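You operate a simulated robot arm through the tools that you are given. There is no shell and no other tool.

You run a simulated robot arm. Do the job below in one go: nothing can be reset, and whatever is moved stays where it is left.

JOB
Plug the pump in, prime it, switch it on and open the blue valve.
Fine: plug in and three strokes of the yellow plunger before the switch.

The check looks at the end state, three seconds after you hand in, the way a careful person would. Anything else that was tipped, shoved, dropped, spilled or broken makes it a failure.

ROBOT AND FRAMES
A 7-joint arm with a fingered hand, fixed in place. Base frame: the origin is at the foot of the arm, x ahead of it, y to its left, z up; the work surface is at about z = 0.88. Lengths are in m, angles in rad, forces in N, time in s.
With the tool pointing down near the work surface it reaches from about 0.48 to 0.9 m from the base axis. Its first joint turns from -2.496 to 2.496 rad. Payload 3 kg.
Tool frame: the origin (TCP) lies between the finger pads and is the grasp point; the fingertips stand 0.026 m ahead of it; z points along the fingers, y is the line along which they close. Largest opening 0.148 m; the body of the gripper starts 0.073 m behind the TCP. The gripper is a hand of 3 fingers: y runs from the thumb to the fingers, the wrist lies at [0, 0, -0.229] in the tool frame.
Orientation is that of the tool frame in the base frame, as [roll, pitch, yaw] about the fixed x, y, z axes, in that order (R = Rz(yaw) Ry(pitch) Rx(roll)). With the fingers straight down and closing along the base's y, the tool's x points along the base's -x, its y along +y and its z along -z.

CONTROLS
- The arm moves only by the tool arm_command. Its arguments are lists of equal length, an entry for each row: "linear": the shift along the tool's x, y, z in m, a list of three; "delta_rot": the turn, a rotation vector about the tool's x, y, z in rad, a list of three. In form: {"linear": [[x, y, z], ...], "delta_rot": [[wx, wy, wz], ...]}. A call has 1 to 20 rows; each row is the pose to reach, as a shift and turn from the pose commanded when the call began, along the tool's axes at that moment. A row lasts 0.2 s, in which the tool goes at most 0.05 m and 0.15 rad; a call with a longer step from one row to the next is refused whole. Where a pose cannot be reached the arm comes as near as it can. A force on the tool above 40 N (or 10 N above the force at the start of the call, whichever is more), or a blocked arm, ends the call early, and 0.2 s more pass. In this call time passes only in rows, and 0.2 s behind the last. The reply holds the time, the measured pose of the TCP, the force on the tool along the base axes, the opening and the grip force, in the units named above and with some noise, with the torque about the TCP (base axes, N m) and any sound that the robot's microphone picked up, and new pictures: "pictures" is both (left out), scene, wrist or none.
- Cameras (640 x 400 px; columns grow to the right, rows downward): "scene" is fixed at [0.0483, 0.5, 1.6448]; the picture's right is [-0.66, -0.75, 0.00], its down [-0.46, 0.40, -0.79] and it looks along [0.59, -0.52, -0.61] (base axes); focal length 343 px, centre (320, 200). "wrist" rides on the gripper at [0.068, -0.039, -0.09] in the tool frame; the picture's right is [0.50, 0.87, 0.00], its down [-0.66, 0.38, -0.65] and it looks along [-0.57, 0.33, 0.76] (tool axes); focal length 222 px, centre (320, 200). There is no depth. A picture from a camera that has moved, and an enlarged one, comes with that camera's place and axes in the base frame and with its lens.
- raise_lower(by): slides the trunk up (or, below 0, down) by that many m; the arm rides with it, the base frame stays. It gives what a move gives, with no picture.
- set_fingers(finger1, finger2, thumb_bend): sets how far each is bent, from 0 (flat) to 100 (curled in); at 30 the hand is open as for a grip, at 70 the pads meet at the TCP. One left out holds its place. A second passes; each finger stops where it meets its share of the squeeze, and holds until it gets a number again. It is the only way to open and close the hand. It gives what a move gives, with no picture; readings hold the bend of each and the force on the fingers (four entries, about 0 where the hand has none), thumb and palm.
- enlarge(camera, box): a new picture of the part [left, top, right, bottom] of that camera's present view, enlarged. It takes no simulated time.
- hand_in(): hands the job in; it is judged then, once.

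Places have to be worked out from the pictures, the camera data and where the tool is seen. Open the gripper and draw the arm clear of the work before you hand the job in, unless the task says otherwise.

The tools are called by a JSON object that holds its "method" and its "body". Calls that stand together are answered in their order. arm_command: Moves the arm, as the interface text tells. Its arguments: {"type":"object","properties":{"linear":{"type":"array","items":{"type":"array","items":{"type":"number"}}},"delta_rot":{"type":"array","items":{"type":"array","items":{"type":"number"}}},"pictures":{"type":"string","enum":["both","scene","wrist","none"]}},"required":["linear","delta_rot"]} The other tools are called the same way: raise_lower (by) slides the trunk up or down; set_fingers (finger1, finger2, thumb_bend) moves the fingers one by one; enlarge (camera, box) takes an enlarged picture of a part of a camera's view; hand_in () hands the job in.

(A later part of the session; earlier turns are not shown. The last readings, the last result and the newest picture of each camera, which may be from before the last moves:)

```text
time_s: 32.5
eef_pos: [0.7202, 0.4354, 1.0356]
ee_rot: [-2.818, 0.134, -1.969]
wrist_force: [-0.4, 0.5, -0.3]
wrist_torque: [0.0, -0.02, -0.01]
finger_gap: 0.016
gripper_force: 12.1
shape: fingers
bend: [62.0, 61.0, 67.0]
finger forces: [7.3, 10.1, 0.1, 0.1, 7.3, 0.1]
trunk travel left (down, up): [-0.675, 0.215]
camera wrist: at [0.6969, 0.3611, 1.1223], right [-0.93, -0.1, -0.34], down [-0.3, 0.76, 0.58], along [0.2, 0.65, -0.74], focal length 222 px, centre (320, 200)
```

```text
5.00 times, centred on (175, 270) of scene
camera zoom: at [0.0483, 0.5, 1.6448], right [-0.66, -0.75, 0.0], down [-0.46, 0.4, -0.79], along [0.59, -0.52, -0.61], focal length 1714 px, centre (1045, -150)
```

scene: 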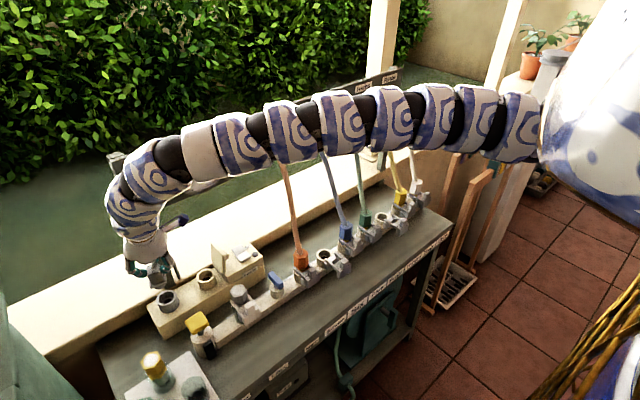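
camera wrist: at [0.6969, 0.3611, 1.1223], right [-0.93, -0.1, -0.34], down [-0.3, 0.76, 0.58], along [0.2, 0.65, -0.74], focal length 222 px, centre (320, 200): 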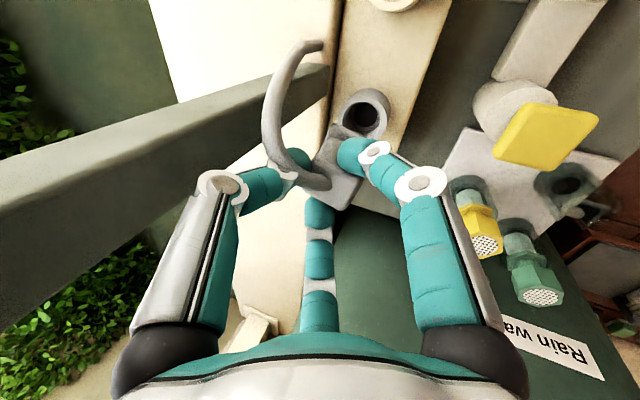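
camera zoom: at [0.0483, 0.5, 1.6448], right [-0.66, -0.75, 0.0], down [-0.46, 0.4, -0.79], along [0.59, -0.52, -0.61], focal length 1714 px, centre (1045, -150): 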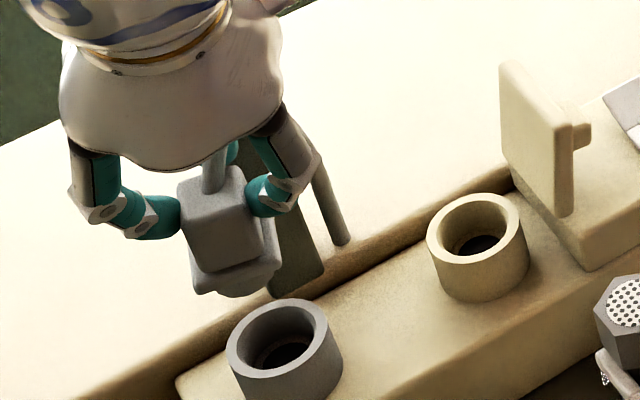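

The plug hangs level and clear. The scene view gives the socket offset as about (0.00, −0.107) from the holder, so I carry the plug along −y at this height.

{"method": "arm_command", "body": {"linear": [[0.0195, -0.0086, 0.0002], [0.039, -0.0171, 0.0004], [0.0586, -0.0257, 0.0005], [0.0781, -0.0342, 0.0006], [0.0976, -0.0428, 0.0008]], "delta_rot": [[0, 0, 0], [0, 0, 0], [0, 0, 0], [0, 0, 0], [0, 0, 0]]}}

{"method": "enlarge", "body": {"camera": "wrist", "box": [180, 40, 460, 220]}}

{"method": "enlarge", "body": {"camera": "scene", "box": [160, 210, 260, 310]}}

```text
time_s: 33.7
eef_pos: [0.7211, 0.3295, 1.0349]
ee_rot: [-2.818, 0.134, -1.968]
wrist_force: [-0.6, -0.1, -0.3]
wrist_torque: [0.0, 0.01, 0.03]
finger_gap: 0.0156
gripper_force: 11.8
shape: fingers
bend: [62.0, 61.0, 67.0]
finger forces: [7.2, 10.1, 0.0, 0.1, 7.1, 0.1]
trunk travel left (down, up): [-0.675, 0.215]
camera wrist: at [0.6968, 0.254, 1.1215], right [-0.93, -0.11, -0.34], down [-0.3, 0.76, 0.58], along [0.2, 0.65, -0.74], focal length 222 px, centre (320, 200)
```

scene: 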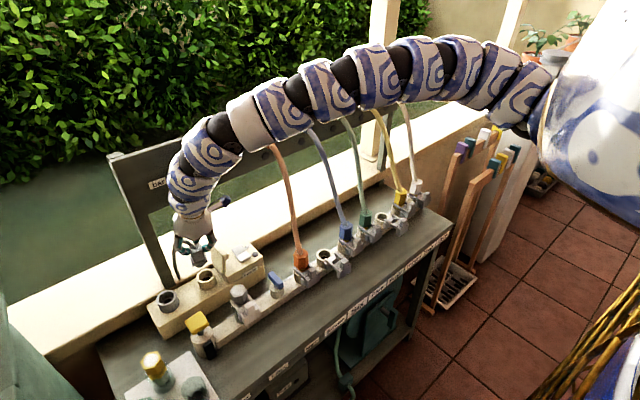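
wrist: 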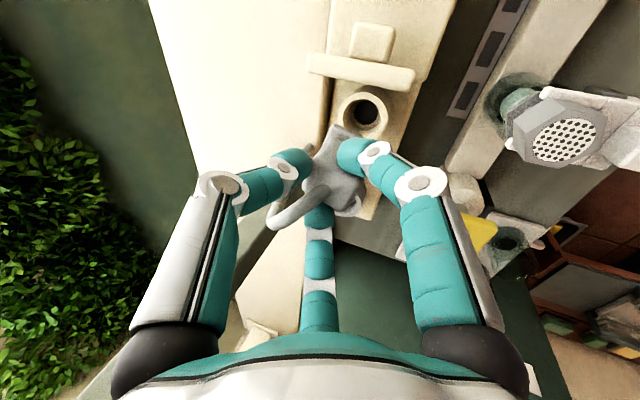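

```text
2.22 times, centred on (320, 130) of wrist
camera zoom: at [0.6968, 0.254, 1.1215], right [-0.93, -0.11, -0.34], down [-0.3, 0.76, 0.58], along [0.2, 0.65, -0.74], focal length 494 px, centre (320, 356)
```

zoom: 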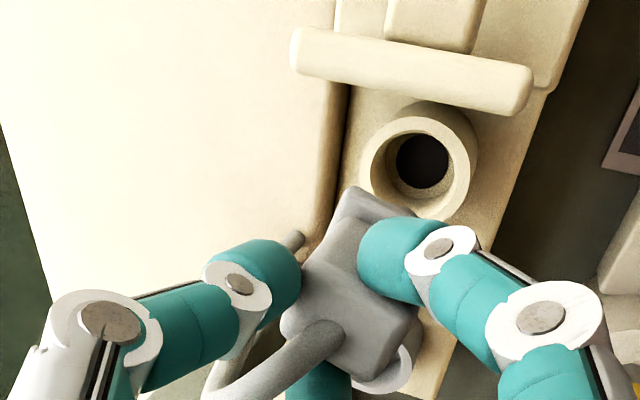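

```text
4.00 times, centred on (210, 260) of scene
camera zoom: at [0.0483, 0.5, 1.6448], right [-0.66, -0.75, 0.0], down [-0.46, 0.4, -0.79], along [0.59, -0.52, -0.61], focal length 1371 px, centre (760, -40)
```

zoom: 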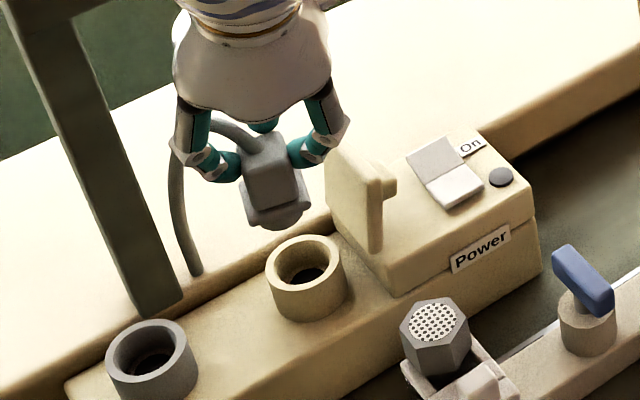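

The socket now appears almost exactly where the holder did before, about 3 mm further toward −y. The lid edge is near y≈0.28, clear of the knuckles. I correct by −3 mm and go down 4 cm, then look again.

{"method": "arm_command", "body": {"linear": [[0.0058, 0.0043, 0.0133], [0.0081, 0.0099, 0.0282], [0.0094, 0.0132, 0.038]], "delta_rot": [[0, 0, 0], [0, 0, 0], [0, 0, 0]]}}

{"method": "enlarge", "body": {"camera": "wrist", "box": [180, 40, 460, 220]}}

{"method": "enlarge", "body": {"camera": "scene", "box": [170, 230, 250, 310]}}

```text
time_s: 34.5
eef_pos: [0.7178, 0.3262, 0.9941]
ee_rot: [-2.817, 0.132, -1.971]
wrist_force: [0.1, -0.6, 0.4]
wrist_torque: [0.0, 0.01, -0.01]
finger_gap: 0.0156
gripper_force: 12.6
shape: fingers
bend: [62.0, 61.0, 67.0]
finger forces: [7.3, 10.0, 0.1, 0.0, 7.0, 0.0]
trunk travel left (down, up): [-0.675, 0.215]
camera wrist: at [0.6951, 0.2504, 1.0808], right [-0.93, -0.1, -0.34], down [-0.3, 0.76, 0.58], along [0.2, 0.64, -0.74], focal length 222 px, centre (320, 200)
```

scene: 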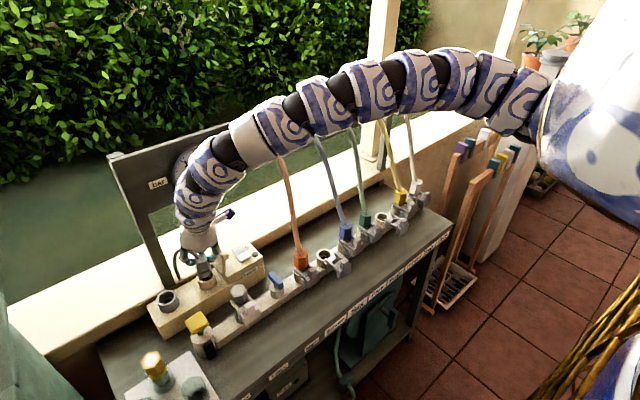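
wrist: 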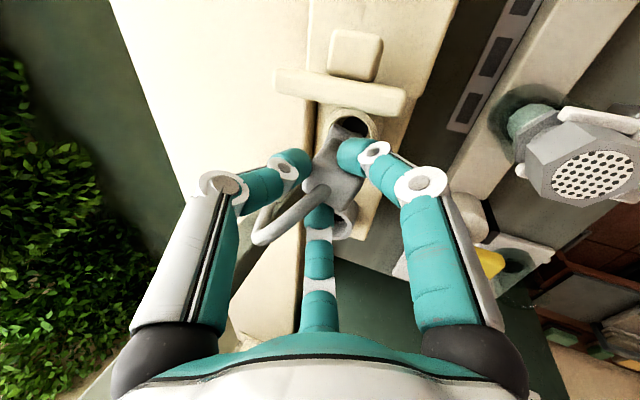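

```text
2.22 times, centred on (320, 130) of wrist
camera zoom: at [0.6951, 0.2504, 1.0808], right [-0.93, -0.1, -0.34], down [-0.3, 0.76, 0.58], along [0.2, 0.64, -0.74], focal length 494 px, centre (320, 356)
```

zoom: 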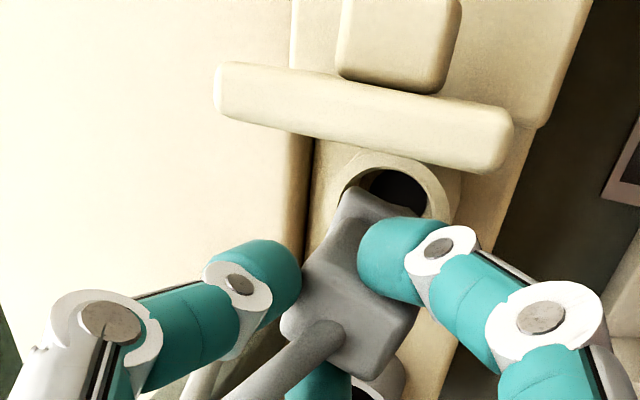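

```text
5.00 times, centred on (210, 270) of scene
camera zoom: at [0.0483, 0.5, 1.6448], right [-0.66, -0.75, 0.0], down [-0.46, 0.4, -0.79], along [0.59, -0.52, -0.61], focal length 1714 px, centre (870, -150)
```

zoom: 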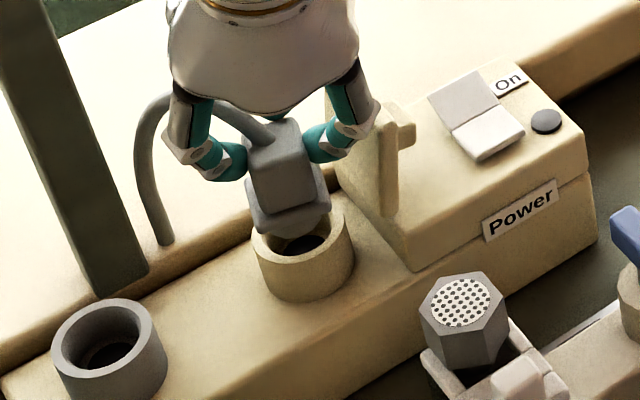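

The nose is just above the rim. I lower in small steps, watching for contact force.

{"method": "arm_command", "body": {"linear": [[0.0003, 0.0026, 0.007], [0.0008, 0.0047, 0.014]], "delta_rot": [[0, 0, 0], [0, 0, 0]]}}

{"method": "enlarge", "body": {"camera": "wrist", "box": [180, 40, 460, 220]}}

{"method": "enlarge", "body": {"camera": "scene", "box": [180, 240, 240, 300]}}

```text
time_s: 35.1
eef_pos: [0.7194, 0.3269, 0.9783]
ee_rot: [-2.816, 0.134, -1.971]
wrist_force: [-0.1, -1.4, -0.6]
wrist_torque: [-0.02, 0.01, 0.01]
finger_gap: 0.0157
gripper_force: 11.6
shape: fingers
bend: [62.0, 61.0, 67.0]
finger forces: [7.2, 9.9, 0.0, 0.0, 7.0, 0.0]
trunk travel left (down, up): [-0.675, 0.215]
camera wrist: at [0.6958, 0.2518, 1.0662], right [-0.93, -0.11, -0.34], down [-0.3, 0.76, 0.58], along [0.2, 0.64, -0.74], focal length 222 px, centre (320, 200)
```

scene: 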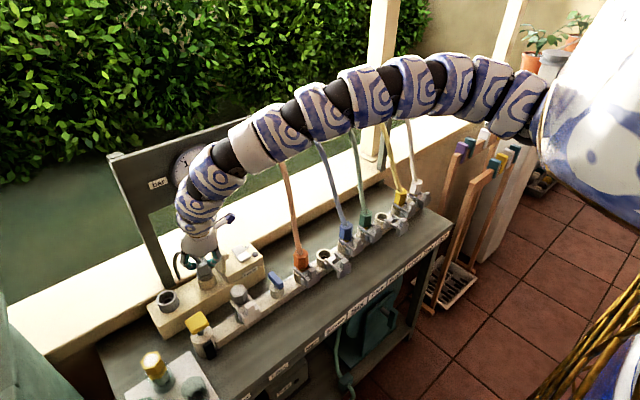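
wrist: 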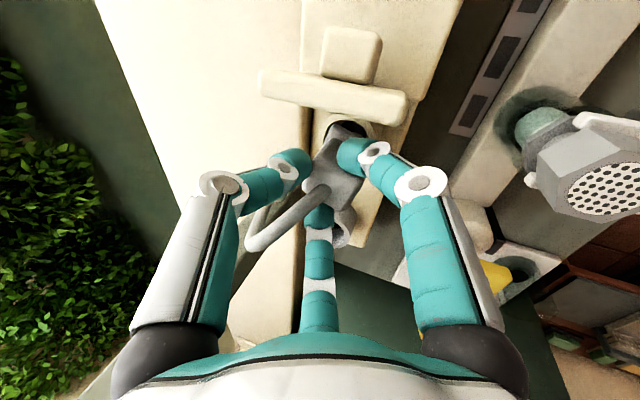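

```text
2.22 times, centred on (320, 130) of wrist
camera zoom: at [0.6958, 0.2518, 1.0662], right [-0.93, -0.11, -0.34], down [-0.3, 0.76, 0.58], along [0.2, 0.64, -0.74], focal length 494 px, centre (320, 356)
```

zoom: 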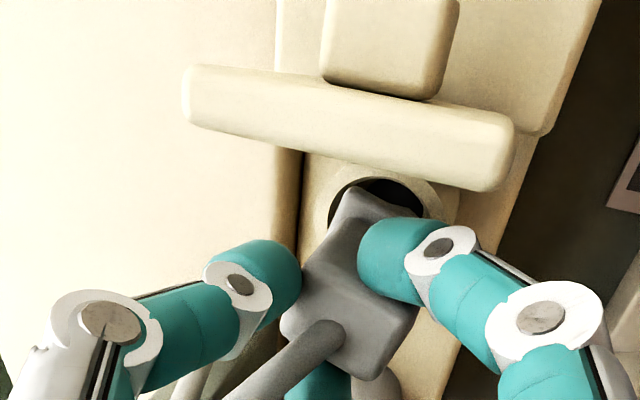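

```text
6.67 times, centred on (210, 270) of scene
camera zoom: at [0.0483, 0.5, 1.6448], right [-0.66, -0.75, 0.0], down [-0.46, 0.4, -0.79], along [0.59, -0.52, -0.61], focal length 2286 px, centre (1053, -267)
```

zoom: 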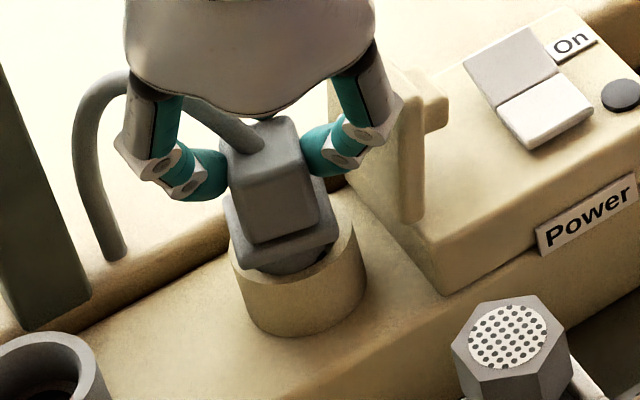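

The plug is centred over the ring just as it was in the holder, with no side load. I press down the last 13–15 mm gently.

{"method": "arm_command", "body": {"linear": [[0.0005, 0.0013, 0.0038], [0.0011, 0.0026, 0.0075], [0.0016, 0.0038, 0.0113], [0.0018, 0.0045, 0.0132]], "delta_rot": [[0, 0, 0], [0, 0, 0], [0, 0, 0], [0, 0, 0]]}}

{"method": "enlarge", "body": {"camera": "wrist", "box": [180, 40, 460, 220]}}

{"method": "enlarge", "body": {"camera": "scene", "box": [180, 240, 240, 300]}}

```text
time_s: 36.1
eef_pos: [0.7197, 0.3285, 0.9654]
ee_rot: [-2.815, 0.136, -1.969]
wrist_force: [2.5, -1.9, 1.4]
wrist_torque: [-0.07, -0.16, -0.02]
finger_gap: 0.0153
gripper_force: 13.9
shape: fingers
bend: [62.0, 61.0, 68.0]
finger forces: [7.2, 9.7, 0.0, 0.1, 10.3, 0.1]
trunk travel left (down, up): [-0.675, 0.215]
camera wrist: at [0.6953, 0.2518, 1.0527], right [-0.93, -0.1, -0.34], down [-0.3, 0.76, 0.58], along [0.2, 0.65, -0.74], focal length 222 px, centre (320, 200)
```

scene: 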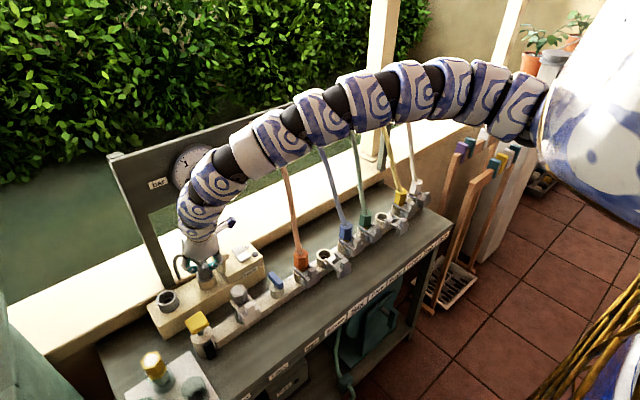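
wrist: 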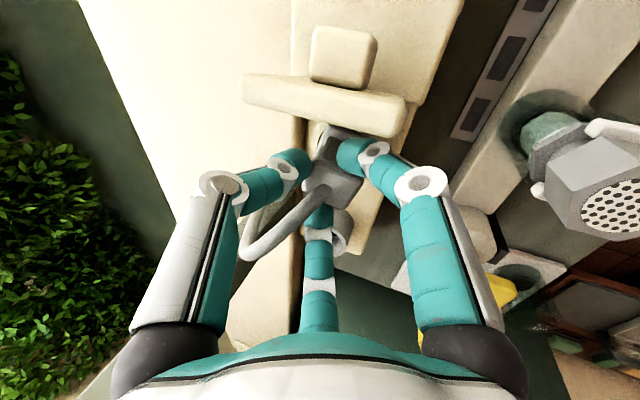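

```text
2.22 times, centred on (320, 130) of wrist
camera zoom: at [0.6953, 0.2518, 1.0527], right [-0.93, -0.1, -0.34], down [-0.3, 0.76, 0.58], along [0.2, 0.65, -0.74], focal length 494 px, centre (320, 356)
```

zoom: 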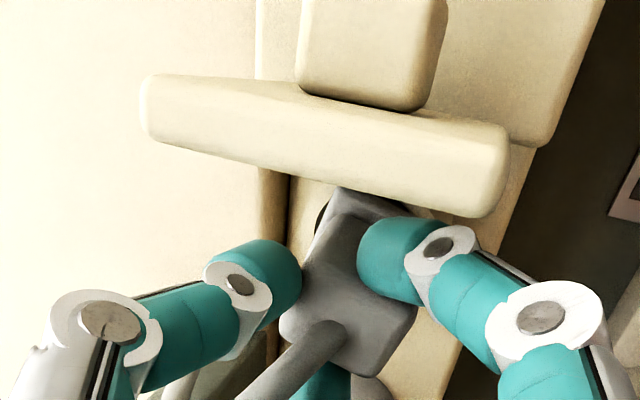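

```text
6.67 times, centred on (210, 270) of scene
camera zoom: at [0.0483, 0.5, 1.6448], right [-0.66, -0.75, 0.0], down [-0.46, 0.4, -0.79], along [0.59, -0.52, -0.61], focal length 2286 px, centre (1053, -267)
```

zoom: 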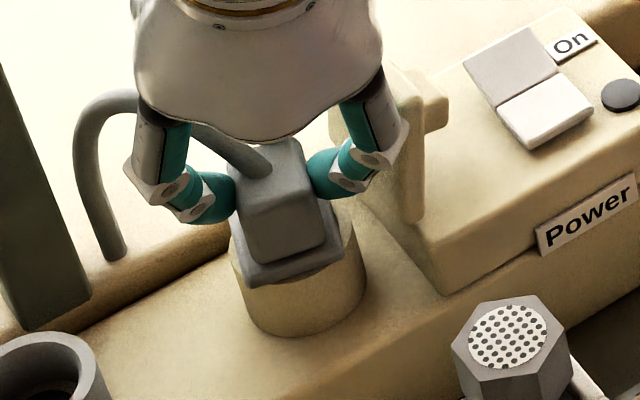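

The plug is in the ring with light contact. I push down 4 mm more to confirm it is fully seated.

{"method": "arm_command", "body": {"linear": [[0.0003, 0.0006, 0.0019], [0.0005, 0.0013, 0.0038]], "delta_rot": [[0, 0, 0], [0, 0, 0]], "pictures": "none"}}

{"method": "enlarge", "body": {"camera": "scene", "box": [180, 240, 240, 300]}}

```text
time_s: 36.7
eef_pos: [0.719, 0.3274, 0.9617]
ee_rot: [-2.815, 0.135, -1.969]
wrist_force: [8.8, -2.2, 12.3]
wrist_torque: [-0.1, -0.28, -0.02]
finger_gap: 0.0153
gripper_force: 15.5
shape: fingers
bend: [63.0, 61.0, 67.0]
finger forces: [8.1, 9.8, 0.1, 0.1, 14.2, 0.0]
trunk travel left (down, up): [-0.675, 0.215]
```

```text
6.67 times, centred on (210, 270) of scene
camera zoom: at [0.0483, 0.5, 1.6448], right [-0.66, -0.75, 0.0], down [-0.46, 0.4, -0.79], along [0.59, -0.52, -0.61], focal length 2286 px, centre (1053, -267)
```

zoom: 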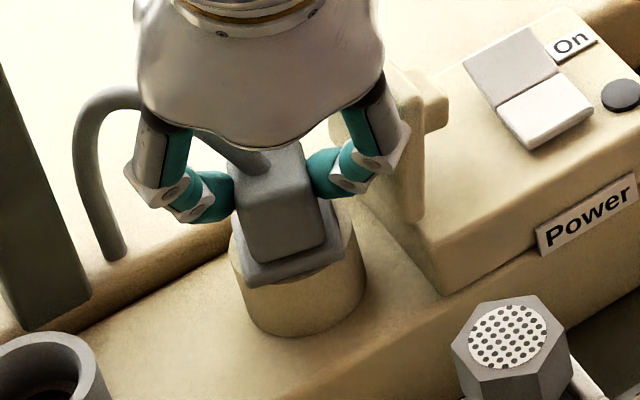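

12 N of resistance shows the plug is bottomed, with the flange on the rim. I open the fingers only a little, to stay off the lid and post.

{"method": "set_fingers", "body": {"finger1": 53, "finger2": 53, "thumb_bend": 56}}

{"method": "enlarge", "body": {"camera": "wrist", "box": [180, 40, 460, 220]}}

```text
time_s: 37.7
eef_pos: [0.7185, 0.3274, 0.9607]
ee_rot: [-2.817, 0.134, -1.969]
wrist_force: [-0.2, 0.2, 0.3]
wrist_torque: [0.01, 0.0, 0.01]
finger_gap: 0.0467
gripper_force: 0.1
shape: fingers
bend: [53.0, 53.0, 56.0]
finger forces: [0.0, 0.1, 0.0, 0.0, 0.0, 0.1]
trunk travel left (down, up): [-0.675, 0.215]
```

```text
2.22 times, centred on (320, 130) of wrist
camera zoom: at [0.6953, 0.2522, 1.0478], right [-0.93, -0.1, -0.34], down [-0.3, 0.76, 0.58], along [0.2, 0.64, -0.74], focal length 494 px, centre (320, 356)
```

zoom: 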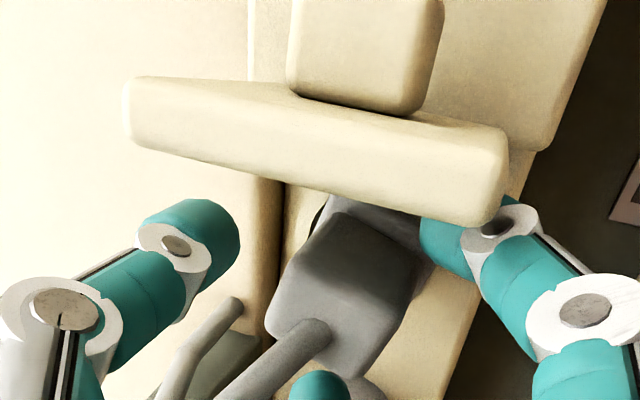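

The plug stays in the socket and all fingers are free. I rise straight up.

{"method": "arm_command", "body": {"linear": [[-0.0026, -0.0064, -0.0188], [-0.0052, -0.0128, -0.0376], [-0.0092, -0.0224, -0.0657], [-0.0131, -0.032, -0.094]], "delta_rot": [[0, 0, 0], [0, 0, 0], [0, 0, 0], [0, 0, 0]]}}

{"method": "enlarge", "body": {"camera": "scene", "box": [160, 230, 280, 310]}}

{"method": "enlarge", "body": {"camera": "wrist", "box": [180, 20, 460, 200]}}

```text
time_s: 38.7
eef_pos: [0.719, 0.3279, 1.0615]
ee_rot: [-2.818, 0.134, -1.968]
wrist_force: [-0.1, -0.1, 0.5]
wrist_torque: [0.03, -0.03, 0.04]
finger_gap: 0.047
gripper_force: 0.0
shape: fingers
bend: [53.0, 53.0, 56.0]
finger forces: [0.1, 0.0, 0.0, 0.0, 0.1, 0.1]
trunk travel left (down, up): [-0.675, 0.215]
camera wrist: at [0.6956, 0.2513, 1.1494], right [-0.93, -0.1, -0.34], down [-0.3, 0.76, 0.58], along [0.2, 0.64, -0.74], focal length 222 px, centre (320, 200)
```

scene: 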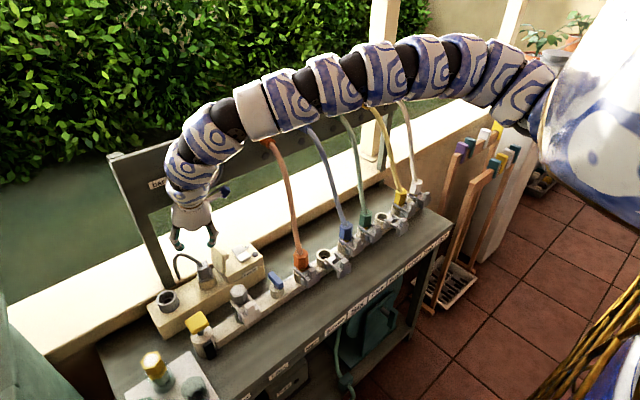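
wrist: 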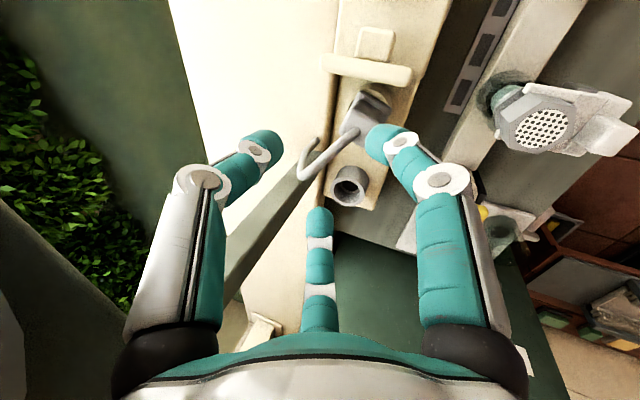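

```text
5.00 times, centred on (220, 270) of scene
camera zoom: at [0.0483, 0.5, 1.6448], right [-0.66, -0.75, 0.0], down [-0.46, 0.4, -0.79], along [0.59, -0.52, -0.61], focal length 1714 px, centre (820, -150)
```

zoom: 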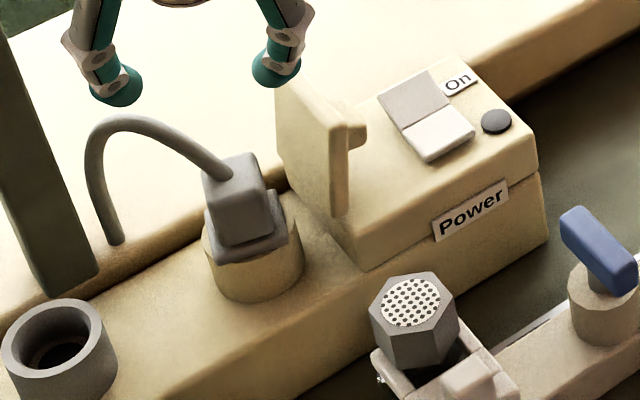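

```text
2.22 times, centred on (320, 110) of wrist
camera zoom: at [0.6956, 0.2513, 1.1494], right [-0.93, -0.1, -0.34], down [-0.3, 0.76, 0.58], along [0.2, 0.64, -0.74], focal length 494 px, centre (320, 400)
```

zoom: 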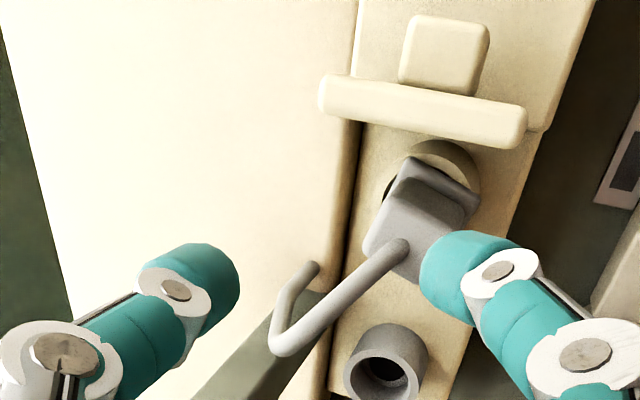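

The plug is in the powered socket and the lid and post are untouched. Next is the plunger: I rise and move back, away from the panel, before straightening the hand.

{"method": "arm_command", "body": {"linear": [[0.001, 0.02, -0.035], [0.004, 0.045, -0.06], [0.007, 0.07, -0.08], [0.0098, 0.0949, -0.0978]], "delta_rot": [[0, 0, 0], [0, 0, 0], [0, 0, 0], [0, 0, 0]], "pictures": "none"}}

{"method": "arm_command", "body": {"linear": [[0, 0, 0], [0, 0, 0], [0, 0, 0], [0, 0, 0], [0, 0, 0], [0, 0, 0], [0, 0, 0], [0, 0, 0]], "delta_rot": [[0, 0, 0.144], [0, 0, 0.288], [0, 0, 0.432], [0, 0, 0.576], [0, 0, 0.72], [0, 0, 0.864], [0, 0, 1.008], [0, 0, 1.152]], "pictures": "scene"}}

```text
time_s: 39.7
eef_pos: [0.6401, 0.4037, 1.1158]
ee_rot: [-2.816, 0.129, -1.97]
wrist_force: [0.6, -0.4, -0.1]
wrist_torque: [0.0, -0.02, 0.04]
finger_gap: 0.0471
gripper_force: 0.1
shape: fingers
bend: [53.0, 53.0, 56.0]
finger forces: [0.1, 0.0, 0.0, 0.0, 0.2, 0.0]
out of reach, approached as far as the arm can: row 1, 2, 3, 4
trunk travel left (down, up): [-0.675, 0.215]
```

```text
time_s: 41.5
eef_pos: [0.6411, 0.4029, 1.1157]
ee_rot: [-3.131, 0.348, 3.139]
wrist_force: [0.5, -0.9, -0.1]
wrist_torque: [-0.01, -0.04, -0.03]
finger_gap: 0.0469
gripper_force: 0.0
shape: fingers
bend: [53.0, 53.0, 56.0]
finger forces: [0.0, 0.1, 0.1, 0.0, 0.1, 0.0]
trunk travel left (down, up): [-0.675, 0.215]
```

scene: 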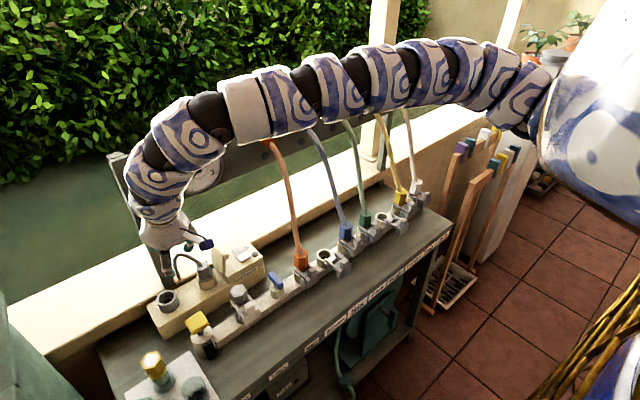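

Now I straighten the hand to vertical and come over the plunger area at a safe height.

{"method": "arm_command", "body": {"linear": [[0.014, 0, 0.009], [0.028, 0, 0.018], [0.0418, 0, 0.0274]], "delta_rot": [[0, 0.116, 0], [0, 0.232, 0], [0, 0.348, 0]]}}

{"method": "enlarge", "body": {"camera": "wrist", "box": [240, 0, 480, 150]}}

{"method": "enlarge", "body": {"camera": "scene", "box": [175, 300, 235, 370]}}

```text
time_s: 42.3
eef_pos: [0.6101, 0.4016, 1.0745]
ee_rot: [-3.135, -0.001, 3.141]
wrist_force: [1.1, 0.0, 0.7]
wrist_torque: [0.02, 0.0, 0.02]
finger_gap: 0.0469
gripper_force: 0.0
shape: fingers
bend: [53.0, 53.0, 56.0]
finger forces: [0.1, 0.1, 0.0, 0.0, 0.1, 0.0]
trunk travel left (down, up): [-0.675, 0.215]
camera wrist: at [0.5429, 0.3648, 1.1634], right [-0.5, 0.87, -0.01], down [0.66, 0.38, 0.65], along [0.57, 0.32, -0.76], focal length 222 px, centre (320, 200)
```

scene: 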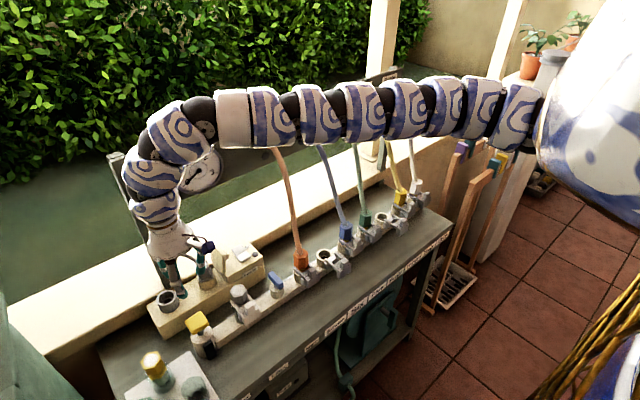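
wrist: 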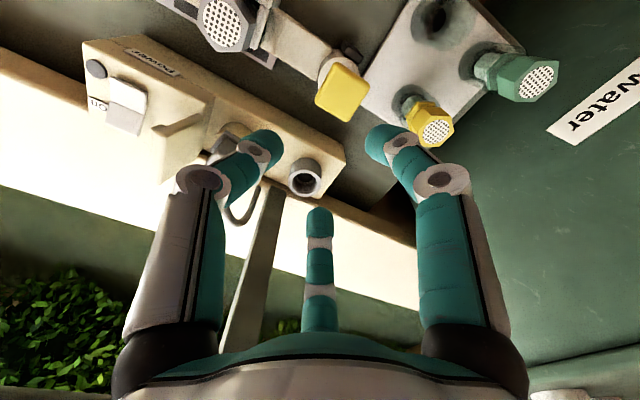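

```text
2.67 times, centred on (360, 75) of wrist
camera zoom: at [0.5429, 0.3648, 1.1634], right [-0.5, 0.87, -0.01], down [0.66, 0.38, 0.65], along [0.57, 0.32, -0.76], focal length 592 px, centre (213, 533)
```

zoom: 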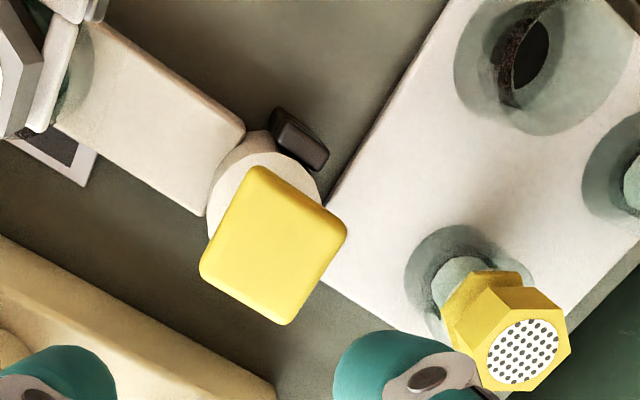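

```text
5.71 times, centred on (205, 335) of scene
camera zoom: at [0.0483, 0.5, 1.6448], right [-0.66, -0.75, 0.0], down [-0.46, 0.4, -0.79], along [0.59, -0.52, -0.61], focal length 1959 px, centre (977, -571)
```

zoom: 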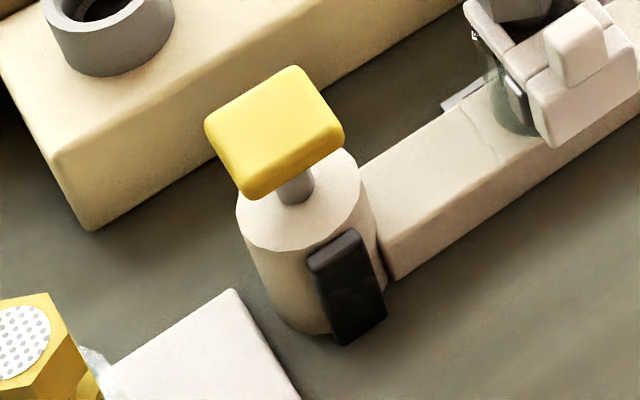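

The knob top triangulates to (0.5865, 0.415, 0.9225). I close the fingers into a point to press with, and go above the knob.

{"method": "set_fingers", "body": {"finger1": 70, "finger2": 70, "thumb_bend": 70}}

{"method": "arm_command", "body": {"linear": [[0.012, 0.007, 0.03], [0.0236, 0.0134, 0.065], [0.0236, 0.0134, 0.095]], "delta_rot": [[0, 0, 0], [0, 0, 0], [0, 0, 0]]}}

{"method": "enlarge", "body": {"camera": "wrist", "box": [180, 60, 460, 240]}}

{"method": "enlarge", "body": {"camera": "scene", "box": [155, 280, 245, 370]}}

```text
time_s: 43.3
eef_pos: [0.6112, 0.402, 1.0746]
ee_rot: [-3.135, 0.002, 3.139]
wrist_force: [0.1, 0.2, 0.1]
wrist_torque: [0.04, -0.02, -0.02]
finger_gap: 0.0
gripper_force: 0.1
shape: fingers
bend: [69.0, 69.0, 70.0]
finger forces: [0.0, 0.1, 0.0, 0.0, 0.1, 0.1]
trunk travel left (down, up): [-0.675, 0.215]
```

```text
time_s: 44.1
eef_pos: [0.5879, 0.4126, 0.9807]
ee_rot: [-3.134, 0.002, 3.14]
wrist_force: [0.9, 0.2, 0.0]
wrist_torque: [-0.02, 0.0, -0.04]
finger_gap: 0.0
gripper_force: 0.1
shape: fingers
bend: [69.0, 69.0, 70.0]
finger forces: [0.0, 0.0, 0.0, 0.0, 0.0, 0.0]
trunk travel left (down, up): [-0.675, 0.215]
camera wrist: at [0.5189, 0.3773, 1.0696], right [-0.5, 0.87, -0.01], down [0.65, 0.38, 0.65], along [0.57, 0.32, -0.76], focal length 222 px, centre (320, 200)
```

scene: 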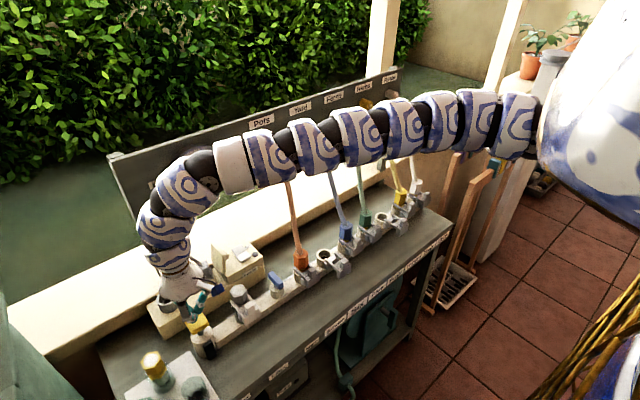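
wrist: 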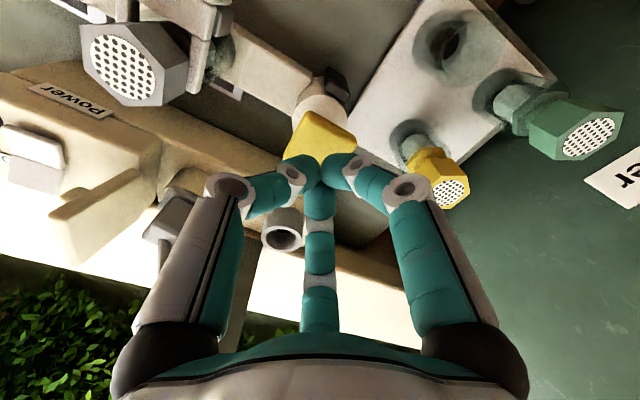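

```text
2.22 times, centred on (320, 150) of wrist
camera zoom: at [0.5189, 0.3773, 1.0696], right [-0.5, 0.87, -0.01], down [0.65, 0.38, 0.65], along [0.57, 0.32, -0.76], focal length 494 px, centre (320, 311)
```

zoom: 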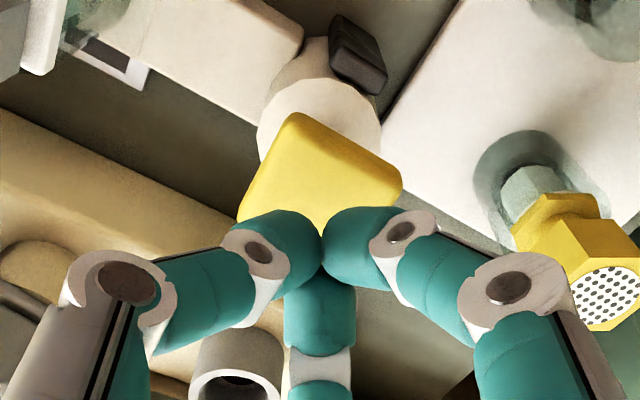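

```text
4.44 times, centred on (200, 325) of scene
camera zoom: at [0.0483, 0.5, 1.6448], right [-0.66, -0.75, 0.0], down [-0.46, 0.4, -0.79], along [0.59, -0.52, -0.61], focal length 1524 px, centre (853, -356)
```

zoom: 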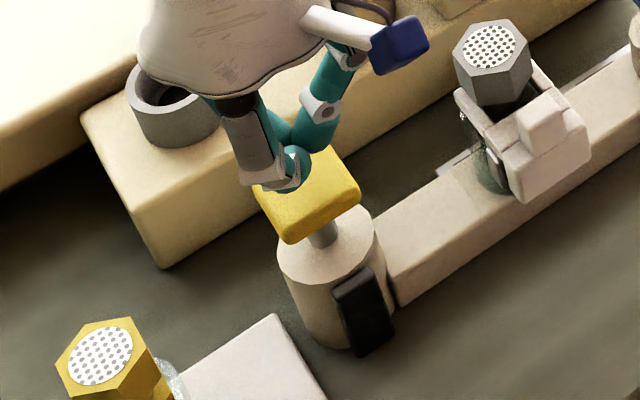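

The fist is over the knob within 2–3 mm. I press down in small steps to learn where contact is, how stiff it is and how far it travels.

{"method": "arm_command", "body": {"linear": [[0.002, 0.002, 0.01], [0.002, 0.002, 0.02], [0.002, 0.002, 0.03]], "delta_rot": [[0, 0, 0], [0, 0, 0], [0, 0, 0]], "pictures": "none"}}

{"method": "enlarge", "body": {"camera": "scene", "box": [155, 280, 245, 370]}}

```text
time_s: 44.9
eef_pos: [0.5853, 0.4179, 0.9521]
ee_rot: [-3.135, 0.003, 3.138]
wrist_force: [-0.3, 0.4, 1.6]
wrist_torque: [-0.04, 0.05, 0.02]
finger_gap: 0.0002
gripper_force: 0.4
shape: fingers
bend: [69.0, 69.0, 70.0]
finger forces: [1.0, 0.0, 0.0, 0.0, 0.0, 0.0]
trunk travel left (down, up): [-0.675, 0.215]
```

```text
4.44 times, centred on (200, 325) of scene
camera zoom: at [0.0483, 0.5, 1.6448], right [-0.66, -0.75, 0.0], down [-0.46, 0.4, -0.79], along [0.59, -0.52, -0.61], focal length 1524 px, centre (853, -356)
```

zoom: 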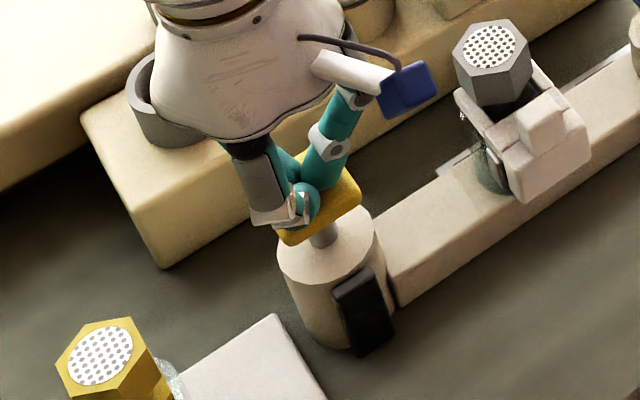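

Contact is at TCP z≈0.952 with 1.6 N. I press further, 25 mm in 5 mm steps.

{"method": "arm_command", "body": {"linear": [[0, -0.002, 0.005], [0, -0.002, 0.01], [0, -0.002, 0.015], [0, -0.002, 0.02]], "delta_rot": [[0, 0, 0], [0, 0, 0], [0, 0, 0], [0, 0, 0]], "pictures": "none"}}

{"method": "enlarge", "body": {"camera": "scene", "box": [155, 280, 245, 370]}}

```text
time_s: 45.9
eef_pos: [0.5854, 0.4141, 0.9296]
ee_rot: [-3.136, 0.002, 3.139]
wrist_force: [-0.7, 2.4, 6.9]
wrist_torque: [0.08, 0.0, -0.03]
finger_gap: 0.0
gripper_force: 3.6
shape: fingers
bend: [70.0, 70.0, 70.0]
finger forces: [4.1, 3.5, 0.1, 0.0, 0.0, 0.0]
trunk travel left (down, up): [-0.675, 0.215]
```

```text
4.44 times, centred on (200, 325) of scene
camera zoom: at [0.0483, 0.5, 1.6448], right [-0.66, -0.75, 0.0], down [-0.46, 0.4, -0.79], along [0.59, -0.52, -0.61], focal length 1524 px, centre (853, -356)
```

zoom: 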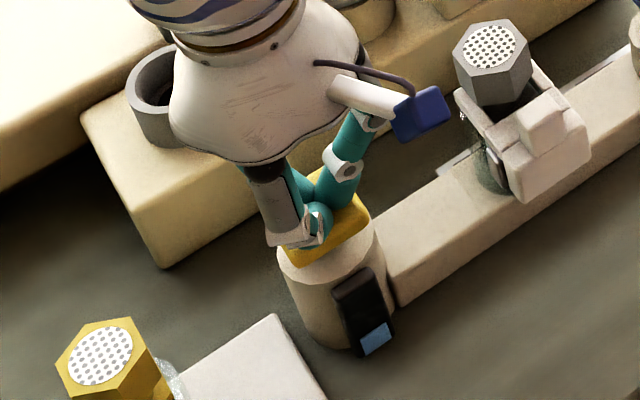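

The knob is down about 2 cm and the black sight glass now shows a blue segment at the bottom, so a stroke is counted. I rise to see if the knob springs back.

{"method": "arm_command", "body": {"linear": [[0, 0, -0.01], [0, 0, -0.02], [0, 0, -0.03]], "delta_rot": [[0, 0, 0], [0, 0, 0], [0, 0, 0]], "pictures": "none"}}

{"method": "enlarge", "body": {"camera": "scene", "box": [155, 280, 245, 370]}}

```text
time_s: 46.7
eef_pos: [0.5839, 0.4144, 0.9595]
ee_rot: [-3.136, 0.003, 3.14]
wrist_force: [-1.1, 0.1, -0.9]
wrist_torque: [0.03, -0.01, -0.02]
finger_gap: 0.0001
gripper_force: 0.0
shape: fingers
bend: [70.0, 70.0, 70.0]
finger forces: [0.0, 0.0, 0.0, 0.0, 0.1, 0.0]
trunk travel left (down, up): [-0.675, 0.215]
```

```text
4.44 times, centred on (200, 325) of scene
camera zoom: at [0.0483, 0.5, 1.6448], right [-0.66, -0.75, 0.0], down [-0.46, 0.4, -0.79], along [0.59, -0.52, -0.61], focal length 1524 px, centre (853, -356)
```

zoom: 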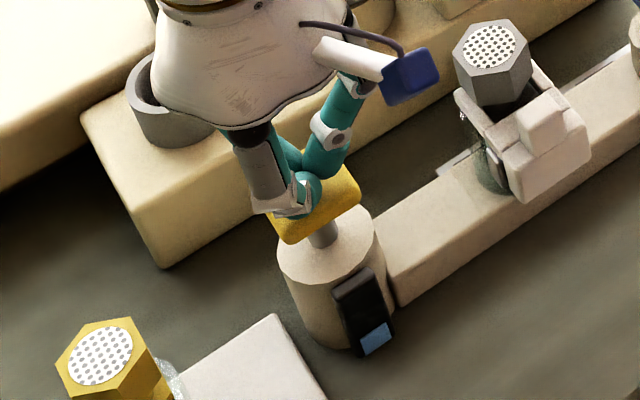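

It springs back and the blue segment stays. I make the second full stroke the same way and check.

{"method": "arm_command", "body": {"linear": [[0, 0, 0.008], [0, 0, 0.016], [0, 0, 0.023], [0, 0, 0.03], [0, 0, 0.02], [0, 0, 0.01], [0, 0, 0]], "delta_rot": [[0, 0, 0], [0, 0, 0], [0, 0, 0], [0, 0, 0], [0, 0, 0], [0, 0, 0], [0, 0, 0]], "pictures": "none"}}

{"method": "enlarge", "body": {"camera": "scene", "box": [155, 280, 245, 370]}}

```text
time_s: 48.3
eef_pos: [0.5855, 0.415, 0.9603]
ee_rot: [-3.135, 0.004, 3.139]
wrist_force: [-0.1, 0.1, -0.2]
wrist_torque: [0.02, 0.0, -0.02]
finger_gap: 0.0
gripper_force: 0.1
shape: fingers
bend: [70.0, 70.0, 70.0]
finger forces: [0.0, 0.1, 0.0, 0.0, 0.0, 0.0]
trunk travel left (down, up): [-0.675, 0.215]
```

```text
4.44 times, centred on (200, 325) of scene
camera zoom: at [0.0483, 0.5, 1.6448], right [-0.66, -0.75, 0.0], down [-0.46, 0.4, -0.79], along [0.59, -0.52, -0.61], focal length 1524 px, centre (853, -356)
```

zoom: 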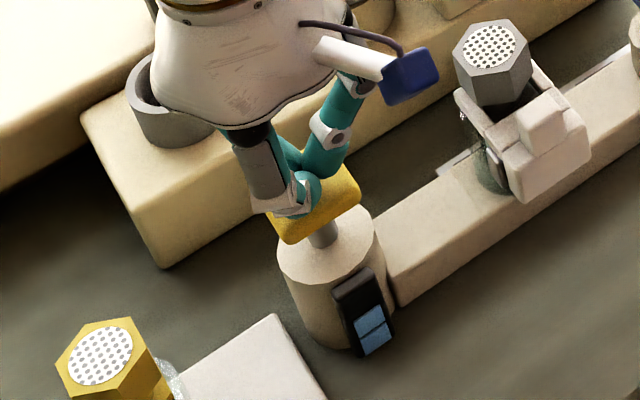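

Two segments now. I make the third stroke.

{"method": "arm_command", "body": {"linear": [[0, 0, 0.008], [0, 0, 0.016], [0, 0, 0.023], [0, 0, 0.03], [0, 0, 0.02], [0, 0, 0.01], [0, 0, 0]], "delta_rot": [[0, 0, 0], [0, 0, 0], [0, 0, 0], [0, 0, 0], [0, 0, 0], [0, 0, 0], [0, 0, 0]], "pictures": "none"}}

{"method": "enlarge", "body": {"camera": "scene", "box": [155, 280, 245, 370]}}

```text
time_s: 49.9
eef_pos: [0.5841, 0.4138, 0.9608]
ee_rot: [-3.134, 0.002, 3.14]
wrist_force: [-0.8, 0.3, 0.3]
wrist_torque: [0.01, -0.03, 0.0]
finger_gap: 0.0
gripper_force: 0.1
shape: fingers
bend: [70.0, 70.0, 70.0]
finger forces: [0.1, 0.0, 0.0, 0.0, 0.0, 0.0]
trunk travel left (down, up): [-0.675, 0.215]
```

```text
4.44 times, centred on (200, 325) of scene
camera zoom: at [0.0483, 0.5, 1.6448], right [-0.66, -0.75, 0.0], down [-0.46, 0.4, -0.79], along [0.59, -0.52, -0.61], focal length 1524 px, centre (853, -356)
```

zoom: 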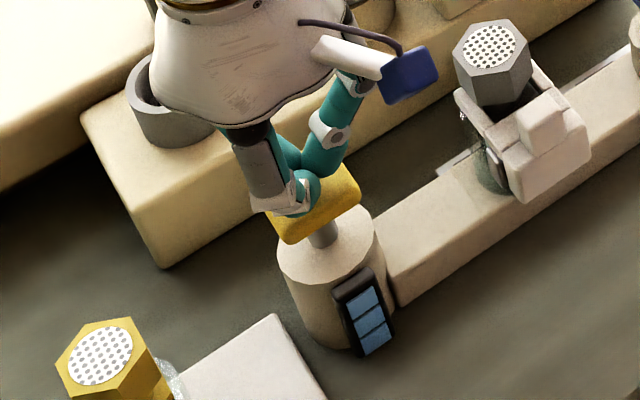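

Three blue segments show: the pump is primed. Now the switch: I rise, move across to in front of the rocker above the low fittings, and lean back again to inspect it.

{"method": "arm_command", "body": {"linear": [[0, 0, -0.045], [0, 0, -0.09], [-0.005, -0.045, -0.09], [-0.01, -0.09, -0.09], [-0.015, -0.135, -0.09], [-0.02, -0.18, -0.09], [-0.03, -0.205, -0.08], [-0.035, -0.21, -0.07], [-0.035, -0.21, -0.06]], "delta_rot": [[0, 0, 0], [0, 0, 0], [0, 0, 0], [0, 0, 0], [0, 0, 0], [0, 0, 0], [0, -0.12, 0], [0, -0.24, 0], [0, -0.35, 0]]}}

{"method": "enlarge", "body": {"camera": "wrist", "box": [200, 60, 440, 210]}}

```text
time_s: 51.8
eef_pos: [0.7121, 0.284, 0.9968]
ee_rot: [-3.136, 0.276, 3.14]
wrist_force: [-8.9, -2.8, 33.8]
wrist_torque: [-0.19, 0.01, -0.05]
finger_gap: 0.0002
gripper_force: 25.2
shape: fingers
bend: [73.0, 72.0, 69.0]
finger forces: [22.1, 17.7, 0.0, 0.1, 11.0, 0.1]
out of reach, approached as far as the arm can: row 4, 5, 6, 7, 8, 9
trunk travel left (down, up): [-0.675, 0.215]
stopped in row 9: the force on the tool passed its limit at 65 N (the readings are from after the stop); the commanded pose is now the measured one
camera wrist: at [0.6222, 0.2458, 1.0637], right [-0.48, 0.87, -0.14], down [0.45, 0.38, 0.81], along [0.75, 0.32, -0.57], focal length 222 px, centre (320, 200)
```

scene: 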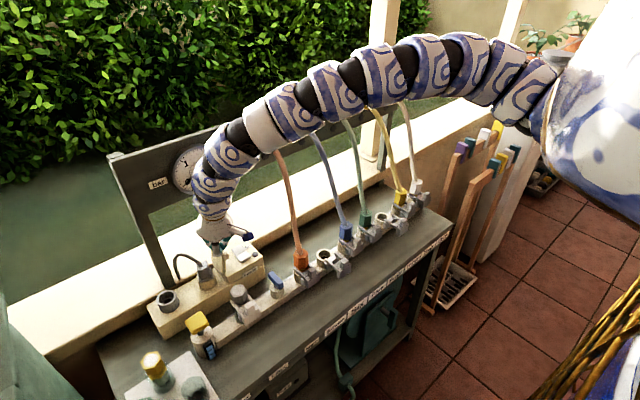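
wrist: 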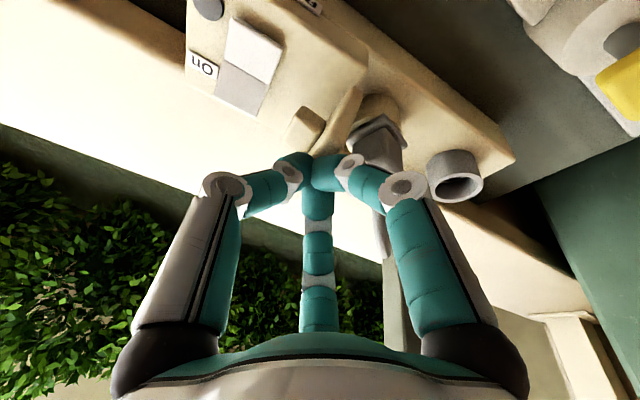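

```text
2.67 times, centred on (320, 135) of wrist
camera zoom: at [0.6222, 0.2458, 1.0637], right [-0.48, 0.87, -0.14], down [0.45, 0.38, 0.81], along [0.75, 0.32, -0.57], focal length 592 px, centre (320, 373)
```

zoom: 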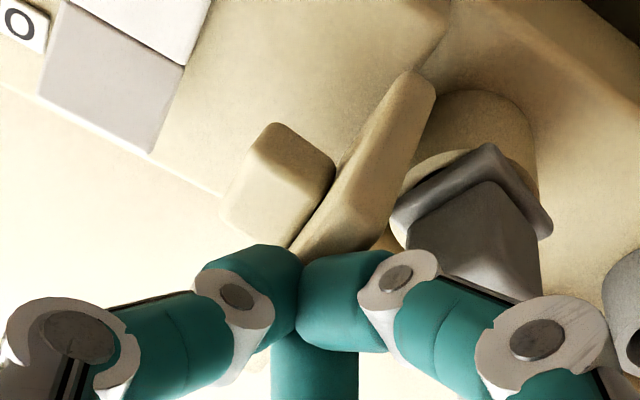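

The arm could not keep its radius and drifted outward, so the fist came down on top of the lid. I lift straight up off it at once, and will then check the lid.

{"method": "arm_command", "body": {"linear": [[-0.0027, 0, -0.0096], [-0.0081, 0, -0.0288], [-0.0135, 0, -0.048]], "delta_rot": [[0, 0, 0], [0, 0, 0], [0, 0, 0]]}}

{"method": "enlarge", "body": {"camera": "scene", "box": [180, 220, 280, 310]}}

{"method": "enlarge", "body": {"camera": "wrist", "box": [160, 0, 480, 180]}}

```text
time_s: 52.6
eef_pos: [0.7243, 0.2925, 1.0375]
ee_rot: [-3.132, 0.272, -3.139]
wrist_force: [-0.6, 0.1, 1.3]
wrist_torque: [-0.02, -0.03, -0.03]
finger_gap: 0.0001
gripper_force: 0.1
shape: fingers
bend: [70.0, 69.0, 70.0]
finger forces: [0.0, 0.1, 0.0, 0.1, 0.0, 0.0]
out of reach, approached as far as the arm can: row 1, 2, 3
trunk travel left (down, up): [-0.675, 0.215]
camera wrist: at [0.6347, 0.2552, 1.1065], right [-0.48, 0.87, -0.14], down [0.46, 0.39, 0.8], along [0.75, 0.32, -0.58], focal length 222 px, centre (320, 200)
```

scene: 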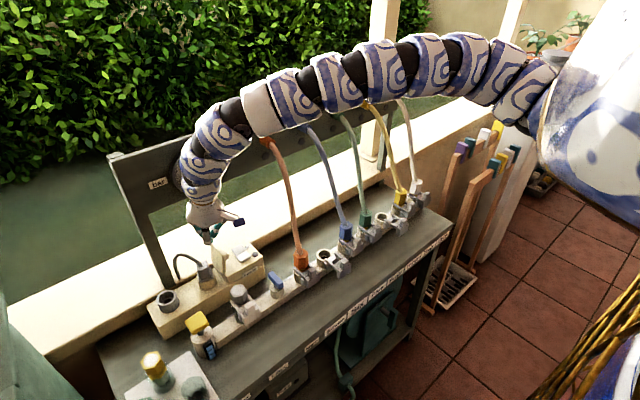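
wrist: 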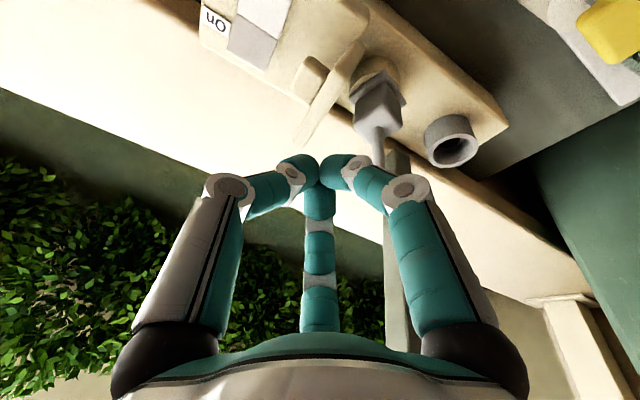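

```text
4.44 times, centred on (230, 265) of scene
camera zoom: at [0.0483, 0.5, 1.6448], right [-0.66, -0.75, 0.0], down [-0.46, 0.4, -0.79], along [0.59, -0.52, -0.61], focal length 1524 px, centre (720, -89)
```

zoom: 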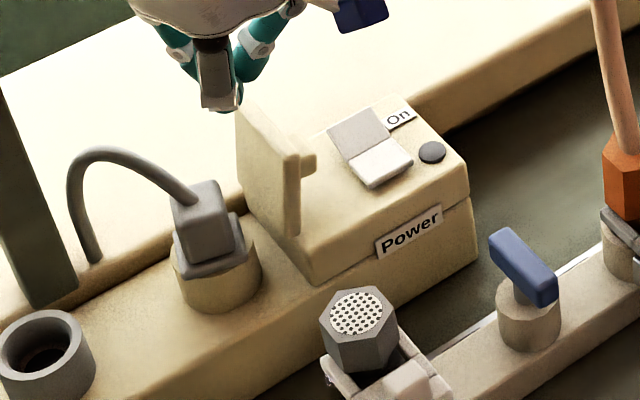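

```text
2.00 times, centred on (320, 90) of wrist
camera zoom: at [0.6347, 0.2552, 1.1065], right [-0.48, 0.87, -0.14], down [0.46, 0.39, 0.8], along [0.75, 0.32, -0.58], focal length 444 px, centre (320, 420)
```

zoom: 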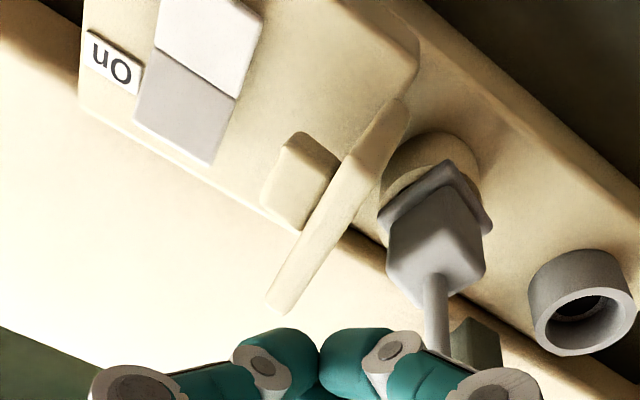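

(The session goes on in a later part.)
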